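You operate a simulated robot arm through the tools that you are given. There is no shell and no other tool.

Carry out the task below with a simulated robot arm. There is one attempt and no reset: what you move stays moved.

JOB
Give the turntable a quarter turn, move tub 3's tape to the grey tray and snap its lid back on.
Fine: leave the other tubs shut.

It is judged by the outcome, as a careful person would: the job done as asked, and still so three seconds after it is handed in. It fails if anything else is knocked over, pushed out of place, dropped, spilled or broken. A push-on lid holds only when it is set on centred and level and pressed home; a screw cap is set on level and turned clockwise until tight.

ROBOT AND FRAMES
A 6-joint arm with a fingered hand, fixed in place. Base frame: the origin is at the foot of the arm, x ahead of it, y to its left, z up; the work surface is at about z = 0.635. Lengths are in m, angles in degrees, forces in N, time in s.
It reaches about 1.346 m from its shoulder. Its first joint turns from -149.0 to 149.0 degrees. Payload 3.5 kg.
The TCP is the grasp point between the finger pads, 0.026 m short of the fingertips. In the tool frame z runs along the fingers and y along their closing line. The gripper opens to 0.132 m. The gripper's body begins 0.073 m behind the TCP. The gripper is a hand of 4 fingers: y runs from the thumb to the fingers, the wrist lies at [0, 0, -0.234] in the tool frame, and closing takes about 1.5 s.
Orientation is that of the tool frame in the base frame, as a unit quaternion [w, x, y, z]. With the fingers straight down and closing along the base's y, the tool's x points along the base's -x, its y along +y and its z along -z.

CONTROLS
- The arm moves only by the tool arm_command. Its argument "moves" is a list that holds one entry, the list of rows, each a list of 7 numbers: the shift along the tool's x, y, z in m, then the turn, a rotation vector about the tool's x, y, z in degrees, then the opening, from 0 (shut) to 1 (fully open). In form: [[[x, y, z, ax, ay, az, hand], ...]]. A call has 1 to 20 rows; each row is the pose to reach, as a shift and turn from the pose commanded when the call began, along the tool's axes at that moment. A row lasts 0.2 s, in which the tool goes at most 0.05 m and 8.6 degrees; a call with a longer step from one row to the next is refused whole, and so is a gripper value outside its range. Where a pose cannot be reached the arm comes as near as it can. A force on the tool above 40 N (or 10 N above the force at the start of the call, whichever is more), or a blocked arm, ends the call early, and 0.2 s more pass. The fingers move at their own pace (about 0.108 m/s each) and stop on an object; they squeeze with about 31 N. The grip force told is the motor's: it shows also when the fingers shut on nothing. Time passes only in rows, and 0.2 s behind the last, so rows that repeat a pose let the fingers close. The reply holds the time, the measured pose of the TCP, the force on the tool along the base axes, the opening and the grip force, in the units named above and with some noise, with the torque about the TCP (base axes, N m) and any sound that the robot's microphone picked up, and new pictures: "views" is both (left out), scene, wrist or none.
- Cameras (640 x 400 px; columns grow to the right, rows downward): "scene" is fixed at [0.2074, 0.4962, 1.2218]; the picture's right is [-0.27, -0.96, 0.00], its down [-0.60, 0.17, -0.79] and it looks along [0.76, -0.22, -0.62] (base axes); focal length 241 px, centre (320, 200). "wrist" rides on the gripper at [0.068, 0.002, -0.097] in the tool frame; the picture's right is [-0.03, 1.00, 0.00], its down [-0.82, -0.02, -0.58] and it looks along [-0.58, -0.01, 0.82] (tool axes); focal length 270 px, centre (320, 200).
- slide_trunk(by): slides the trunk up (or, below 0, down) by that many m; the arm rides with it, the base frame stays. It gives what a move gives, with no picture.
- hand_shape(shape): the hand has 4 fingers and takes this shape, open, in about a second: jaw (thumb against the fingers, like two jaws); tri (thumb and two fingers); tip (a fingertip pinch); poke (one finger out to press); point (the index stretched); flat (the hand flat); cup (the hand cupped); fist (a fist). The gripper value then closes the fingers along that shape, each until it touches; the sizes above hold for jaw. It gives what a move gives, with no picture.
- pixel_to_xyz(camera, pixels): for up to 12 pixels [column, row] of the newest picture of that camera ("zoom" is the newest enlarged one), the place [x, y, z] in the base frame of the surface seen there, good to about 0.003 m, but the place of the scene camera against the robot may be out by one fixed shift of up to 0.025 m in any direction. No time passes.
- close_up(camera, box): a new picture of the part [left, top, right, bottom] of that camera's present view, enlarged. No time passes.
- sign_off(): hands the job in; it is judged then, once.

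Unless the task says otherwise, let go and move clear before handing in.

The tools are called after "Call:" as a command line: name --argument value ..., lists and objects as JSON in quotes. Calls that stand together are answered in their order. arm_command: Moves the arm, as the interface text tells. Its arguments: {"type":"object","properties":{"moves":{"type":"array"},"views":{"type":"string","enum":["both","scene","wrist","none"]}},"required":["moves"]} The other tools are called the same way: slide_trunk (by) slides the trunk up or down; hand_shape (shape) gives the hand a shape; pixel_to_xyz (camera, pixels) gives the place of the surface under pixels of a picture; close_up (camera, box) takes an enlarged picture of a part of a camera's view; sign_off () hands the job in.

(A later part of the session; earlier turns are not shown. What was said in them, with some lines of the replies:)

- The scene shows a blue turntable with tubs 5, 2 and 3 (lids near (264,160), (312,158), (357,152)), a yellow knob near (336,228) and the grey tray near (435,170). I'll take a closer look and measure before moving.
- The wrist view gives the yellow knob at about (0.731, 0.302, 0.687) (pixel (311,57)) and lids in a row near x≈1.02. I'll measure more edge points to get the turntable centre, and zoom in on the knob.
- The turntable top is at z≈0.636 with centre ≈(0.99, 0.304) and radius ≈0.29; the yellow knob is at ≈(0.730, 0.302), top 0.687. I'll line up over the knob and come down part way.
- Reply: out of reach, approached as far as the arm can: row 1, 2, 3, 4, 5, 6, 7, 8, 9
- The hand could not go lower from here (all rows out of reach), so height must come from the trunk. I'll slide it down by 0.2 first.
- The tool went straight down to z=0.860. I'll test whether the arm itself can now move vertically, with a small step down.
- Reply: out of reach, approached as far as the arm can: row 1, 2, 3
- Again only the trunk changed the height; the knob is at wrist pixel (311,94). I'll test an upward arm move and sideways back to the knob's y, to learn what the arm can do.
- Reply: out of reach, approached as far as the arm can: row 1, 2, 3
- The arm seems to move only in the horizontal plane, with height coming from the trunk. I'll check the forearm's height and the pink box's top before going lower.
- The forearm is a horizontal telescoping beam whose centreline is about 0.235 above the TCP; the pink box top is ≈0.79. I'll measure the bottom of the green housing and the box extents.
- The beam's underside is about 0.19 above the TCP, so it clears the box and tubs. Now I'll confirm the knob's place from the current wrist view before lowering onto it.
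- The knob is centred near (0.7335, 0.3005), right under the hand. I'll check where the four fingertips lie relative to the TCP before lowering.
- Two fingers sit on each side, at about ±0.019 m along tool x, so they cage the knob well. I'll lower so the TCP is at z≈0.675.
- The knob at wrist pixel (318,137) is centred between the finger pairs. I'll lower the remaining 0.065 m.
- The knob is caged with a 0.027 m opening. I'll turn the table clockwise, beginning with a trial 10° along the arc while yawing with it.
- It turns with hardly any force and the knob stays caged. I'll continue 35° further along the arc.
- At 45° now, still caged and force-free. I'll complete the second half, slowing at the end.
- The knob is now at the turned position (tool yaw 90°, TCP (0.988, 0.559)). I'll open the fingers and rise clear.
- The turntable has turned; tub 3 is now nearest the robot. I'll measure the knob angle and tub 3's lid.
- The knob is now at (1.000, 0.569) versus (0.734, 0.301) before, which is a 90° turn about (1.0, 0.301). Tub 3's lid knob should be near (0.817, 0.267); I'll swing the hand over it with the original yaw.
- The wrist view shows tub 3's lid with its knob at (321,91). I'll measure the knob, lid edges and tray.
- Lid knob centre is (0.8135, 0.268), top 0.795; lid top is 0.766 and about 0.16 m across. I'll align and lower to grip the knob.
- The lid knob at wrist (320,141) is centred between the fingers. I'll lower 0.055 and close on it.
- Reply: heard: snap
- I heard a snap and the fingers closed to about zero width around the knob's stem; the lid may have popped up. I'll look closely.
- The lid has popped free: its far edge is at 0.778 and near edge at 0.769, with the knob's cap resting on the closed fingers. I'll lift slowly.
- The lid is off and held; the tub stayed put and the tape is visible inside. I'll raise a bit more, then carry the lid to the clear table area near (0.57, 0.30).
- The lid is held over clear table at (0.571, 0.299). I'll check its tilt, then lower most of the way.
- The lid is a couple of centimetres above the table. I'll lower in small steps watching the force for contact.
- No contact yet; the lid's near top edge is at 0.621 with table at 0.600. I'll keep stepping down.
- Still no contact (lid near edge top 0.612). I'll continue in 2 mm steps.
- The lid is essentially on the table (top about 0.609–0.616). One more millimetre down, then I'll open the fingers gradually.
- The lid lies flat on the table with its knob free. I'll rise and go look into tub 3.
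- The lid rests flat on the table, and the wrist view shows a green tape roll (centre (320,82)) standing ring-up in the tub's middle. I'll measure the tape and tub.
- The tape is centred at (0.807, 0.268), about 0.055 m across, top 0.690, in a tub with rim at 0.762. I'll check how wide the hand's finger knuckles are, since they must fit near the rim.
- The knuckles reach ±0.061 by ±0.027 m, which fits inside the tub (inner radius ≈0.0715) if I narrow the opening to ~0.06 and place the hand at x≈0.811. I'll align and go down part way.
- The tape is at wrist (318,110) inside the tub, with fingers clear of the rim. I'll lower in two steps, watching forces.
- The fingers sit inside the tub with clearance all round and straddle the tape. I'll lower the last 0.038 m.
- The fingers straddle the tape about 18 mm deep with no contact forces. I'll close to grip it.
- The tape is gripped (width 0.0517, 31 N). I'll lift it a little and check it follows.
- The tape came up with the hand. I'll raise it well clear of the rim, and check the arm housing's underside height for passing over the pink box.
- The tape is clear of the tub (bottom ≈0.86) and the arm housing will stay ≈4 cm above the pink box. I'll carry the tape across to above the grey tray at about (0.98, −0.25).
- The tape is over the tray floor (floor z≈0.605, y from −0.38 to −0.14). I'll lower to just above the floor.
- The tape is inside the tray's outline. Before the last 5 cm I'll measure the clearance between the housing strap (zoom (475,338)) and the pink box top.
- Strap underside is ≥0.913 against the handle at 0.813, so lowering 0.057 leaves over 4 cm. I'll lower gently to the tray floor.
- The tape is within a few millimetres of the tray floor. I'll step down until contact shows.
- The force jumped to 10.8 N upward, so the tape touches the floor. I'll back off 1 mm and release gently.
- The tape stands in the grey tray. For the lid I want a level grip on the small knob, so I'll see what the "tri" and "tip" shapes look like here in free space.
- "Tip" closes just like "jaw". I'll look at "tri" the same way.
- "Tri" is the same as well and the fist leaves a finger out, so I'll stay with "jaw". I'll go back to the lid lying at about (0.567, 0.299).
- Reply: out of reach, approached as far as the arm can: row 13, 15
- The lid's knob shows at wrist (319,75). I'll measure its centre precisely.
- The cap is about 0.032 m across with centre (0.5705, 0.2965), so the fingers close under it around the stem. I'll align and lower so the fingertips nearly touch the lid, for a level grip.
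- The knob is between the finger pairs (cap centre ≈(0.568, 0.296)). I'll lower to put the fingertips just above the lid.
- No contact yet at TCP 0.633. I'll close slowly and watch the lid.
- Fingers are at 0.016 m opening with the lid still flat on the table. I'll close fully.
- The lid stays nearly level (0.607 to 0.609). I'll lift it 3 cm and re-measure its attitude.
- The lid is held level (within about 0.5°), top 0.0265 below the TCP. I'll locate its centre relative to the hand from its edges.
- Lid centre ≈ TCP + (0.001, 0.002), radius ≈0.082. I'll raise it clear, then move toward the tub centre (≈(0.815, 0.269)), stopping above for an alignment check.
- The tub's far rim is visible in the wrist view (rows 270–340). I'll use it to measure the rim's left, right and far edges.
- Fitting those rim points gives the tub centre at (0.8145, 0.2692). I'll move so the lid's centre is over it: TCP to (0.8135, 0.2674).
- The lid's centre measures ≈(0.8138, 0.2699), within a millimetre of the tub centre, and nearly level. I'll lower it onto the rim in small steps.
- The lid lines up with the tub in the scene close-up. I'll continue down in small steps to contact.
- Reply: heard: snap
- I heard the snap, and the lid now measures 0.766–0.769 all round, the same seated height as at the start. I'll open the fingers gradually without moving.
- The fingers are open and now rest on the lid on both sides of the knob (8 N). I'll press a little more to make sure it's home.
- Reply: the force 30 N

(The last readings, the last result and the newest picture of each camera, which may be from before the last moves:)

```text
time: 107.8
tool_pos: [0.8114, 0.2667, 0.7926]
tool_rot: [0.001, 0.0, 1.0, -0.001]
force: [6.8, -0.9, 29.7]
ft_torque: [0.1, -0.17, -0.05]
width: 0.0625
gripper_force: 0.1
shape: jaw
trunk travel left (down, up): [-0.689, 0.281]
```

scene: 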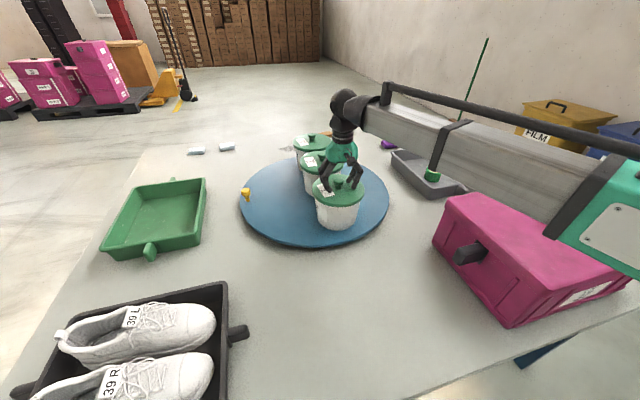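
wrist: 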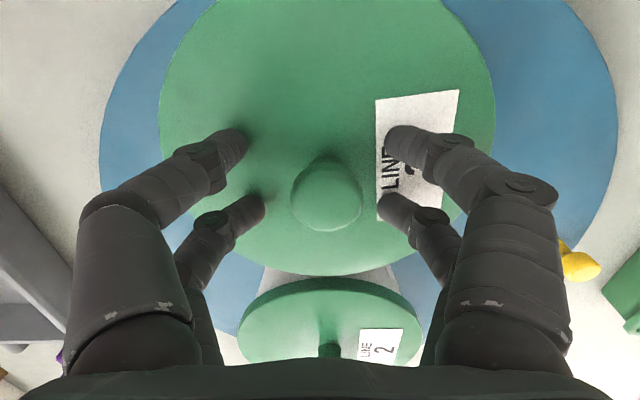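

It held 30 N with no further movement or snap, so it is fully seated. I'll rise straight up and look.

Call:
slide_trunk --by 0.002

Call:
slide_trunk --by 0.2

Call:
arm_command --moves '[[[0, 0, 0, 0, 0, 0, 0.5]]]'

Call:
close_up --camera "scene" --box '[280, 120, 500, 240]'

Call:
pixel_to_xyz --camera "wrist" --pixels '[[320, 15], [320, 150], [250, 60], [390, 60], [320, 120], [321, 85], [280, 120], [360, 120]]'

```text
time: 108.3
tool_pos: [0.8111, 0.2656, 0.793]
tool_rot: [0.0, 0.0, 1.0, -0.001]
force: [3.0, -1.2, 10.8]
ft_torque: [0.1, -0.13, -0.05]
width: 0.0628
gripper_force: 0.0
shape: jaw
trunk travel left (down, up): [-0.691, 0.279]
```

```text
time: 110.5
tool_pos: [0.8112, 0.2661, 0.9935]
tool_rot: [0.0, 0.0, 1.0, 0.0]
force: [0.4, -0.6, 0.8]
ft_torque: [-0.04, 0.01, -0.02]
width: 0.0654
gripper_force: 0.0
shape: jaw
trunk travel left (down, up): [-0.891, 0.079]
```

```text
time: 110.9
tool_pos: [0.8122, 0.2661, 0.9922]
tool_rot: [0.0, 0.0, 1.0, 0.0]
force: [0.6, -0.1, -0.2]
ft_torque: [0.0, 0.01, -0.02]
width: 0.0654
gripper_force: 0.1
shape: jaw
trunk travel left (down, up): [-0.891, 0.079]
```

scene: 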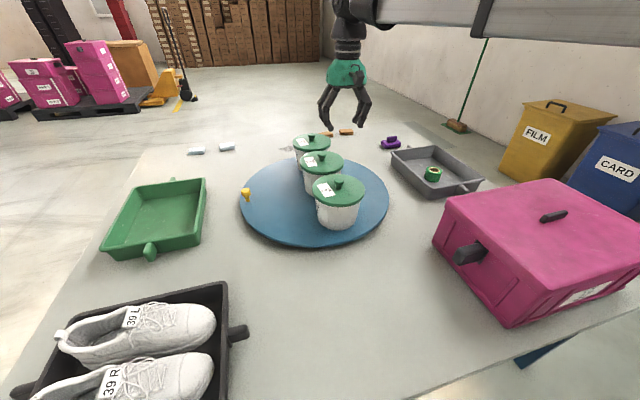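
wrist: 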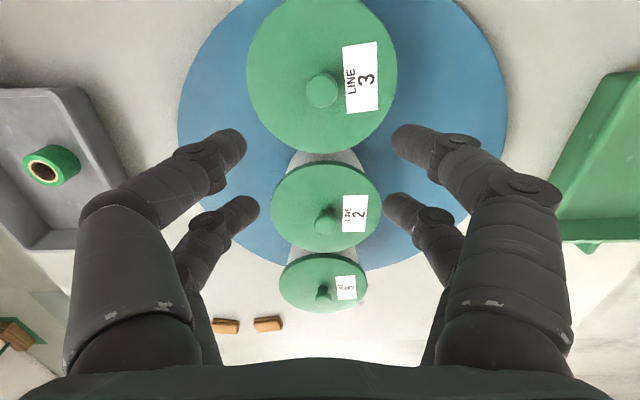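

```text
2.91 times, centred on (390, 180) of scene
```

zoom: 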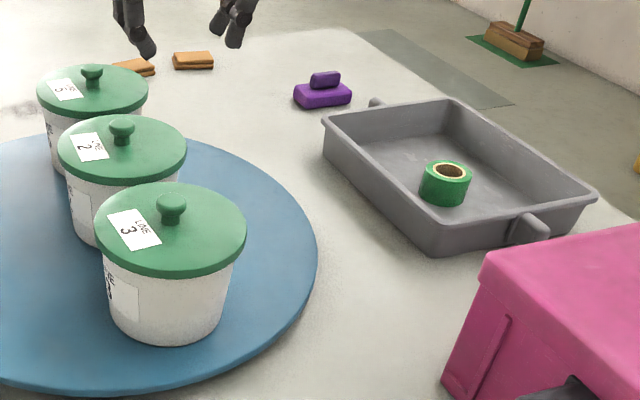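

```text
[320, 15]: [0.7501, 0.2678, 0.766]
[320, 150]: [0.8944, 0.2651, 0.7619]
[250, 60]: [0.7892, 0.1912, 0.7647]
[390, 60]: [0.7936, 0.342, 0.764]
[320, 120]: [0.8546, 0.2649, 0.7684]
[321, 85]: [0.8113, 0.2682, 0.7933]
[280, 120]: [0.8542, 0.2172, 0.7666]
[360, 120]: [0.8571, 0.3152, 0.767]
```

Tub 3's lid is on, level at z≈0.766 all round. The tape stands in the grey tray, the turntable still has its quarter turn (yellow knob at (246,193)), and tubs 2 and 5 are shut. The hand is empty and well clear, so I'm handing in.

Call:
sign_off

```text
The job is handed in.
```

The job is done and handed in; no verdict came back.

- **Turntable:** I gave it a clockwise quarter turn by its yellow knob. It measured between 90° and 93°, depending on exactly where the centre is.
- **Tape:** tub 3's tape now stands upright in the grey tray.
- **Lid:** tub 3's lid snapped back on. It sat level at its original height and took about 30 N of pressing without moving further.
- **Other tubs:** 2 and 5 stayed shut, and the last pictures show nothing else moved or knocked over.

While I was gripping the knob on tub 3's lid, the lid popped loose slightly before I lifted it. The tub stayed in place.
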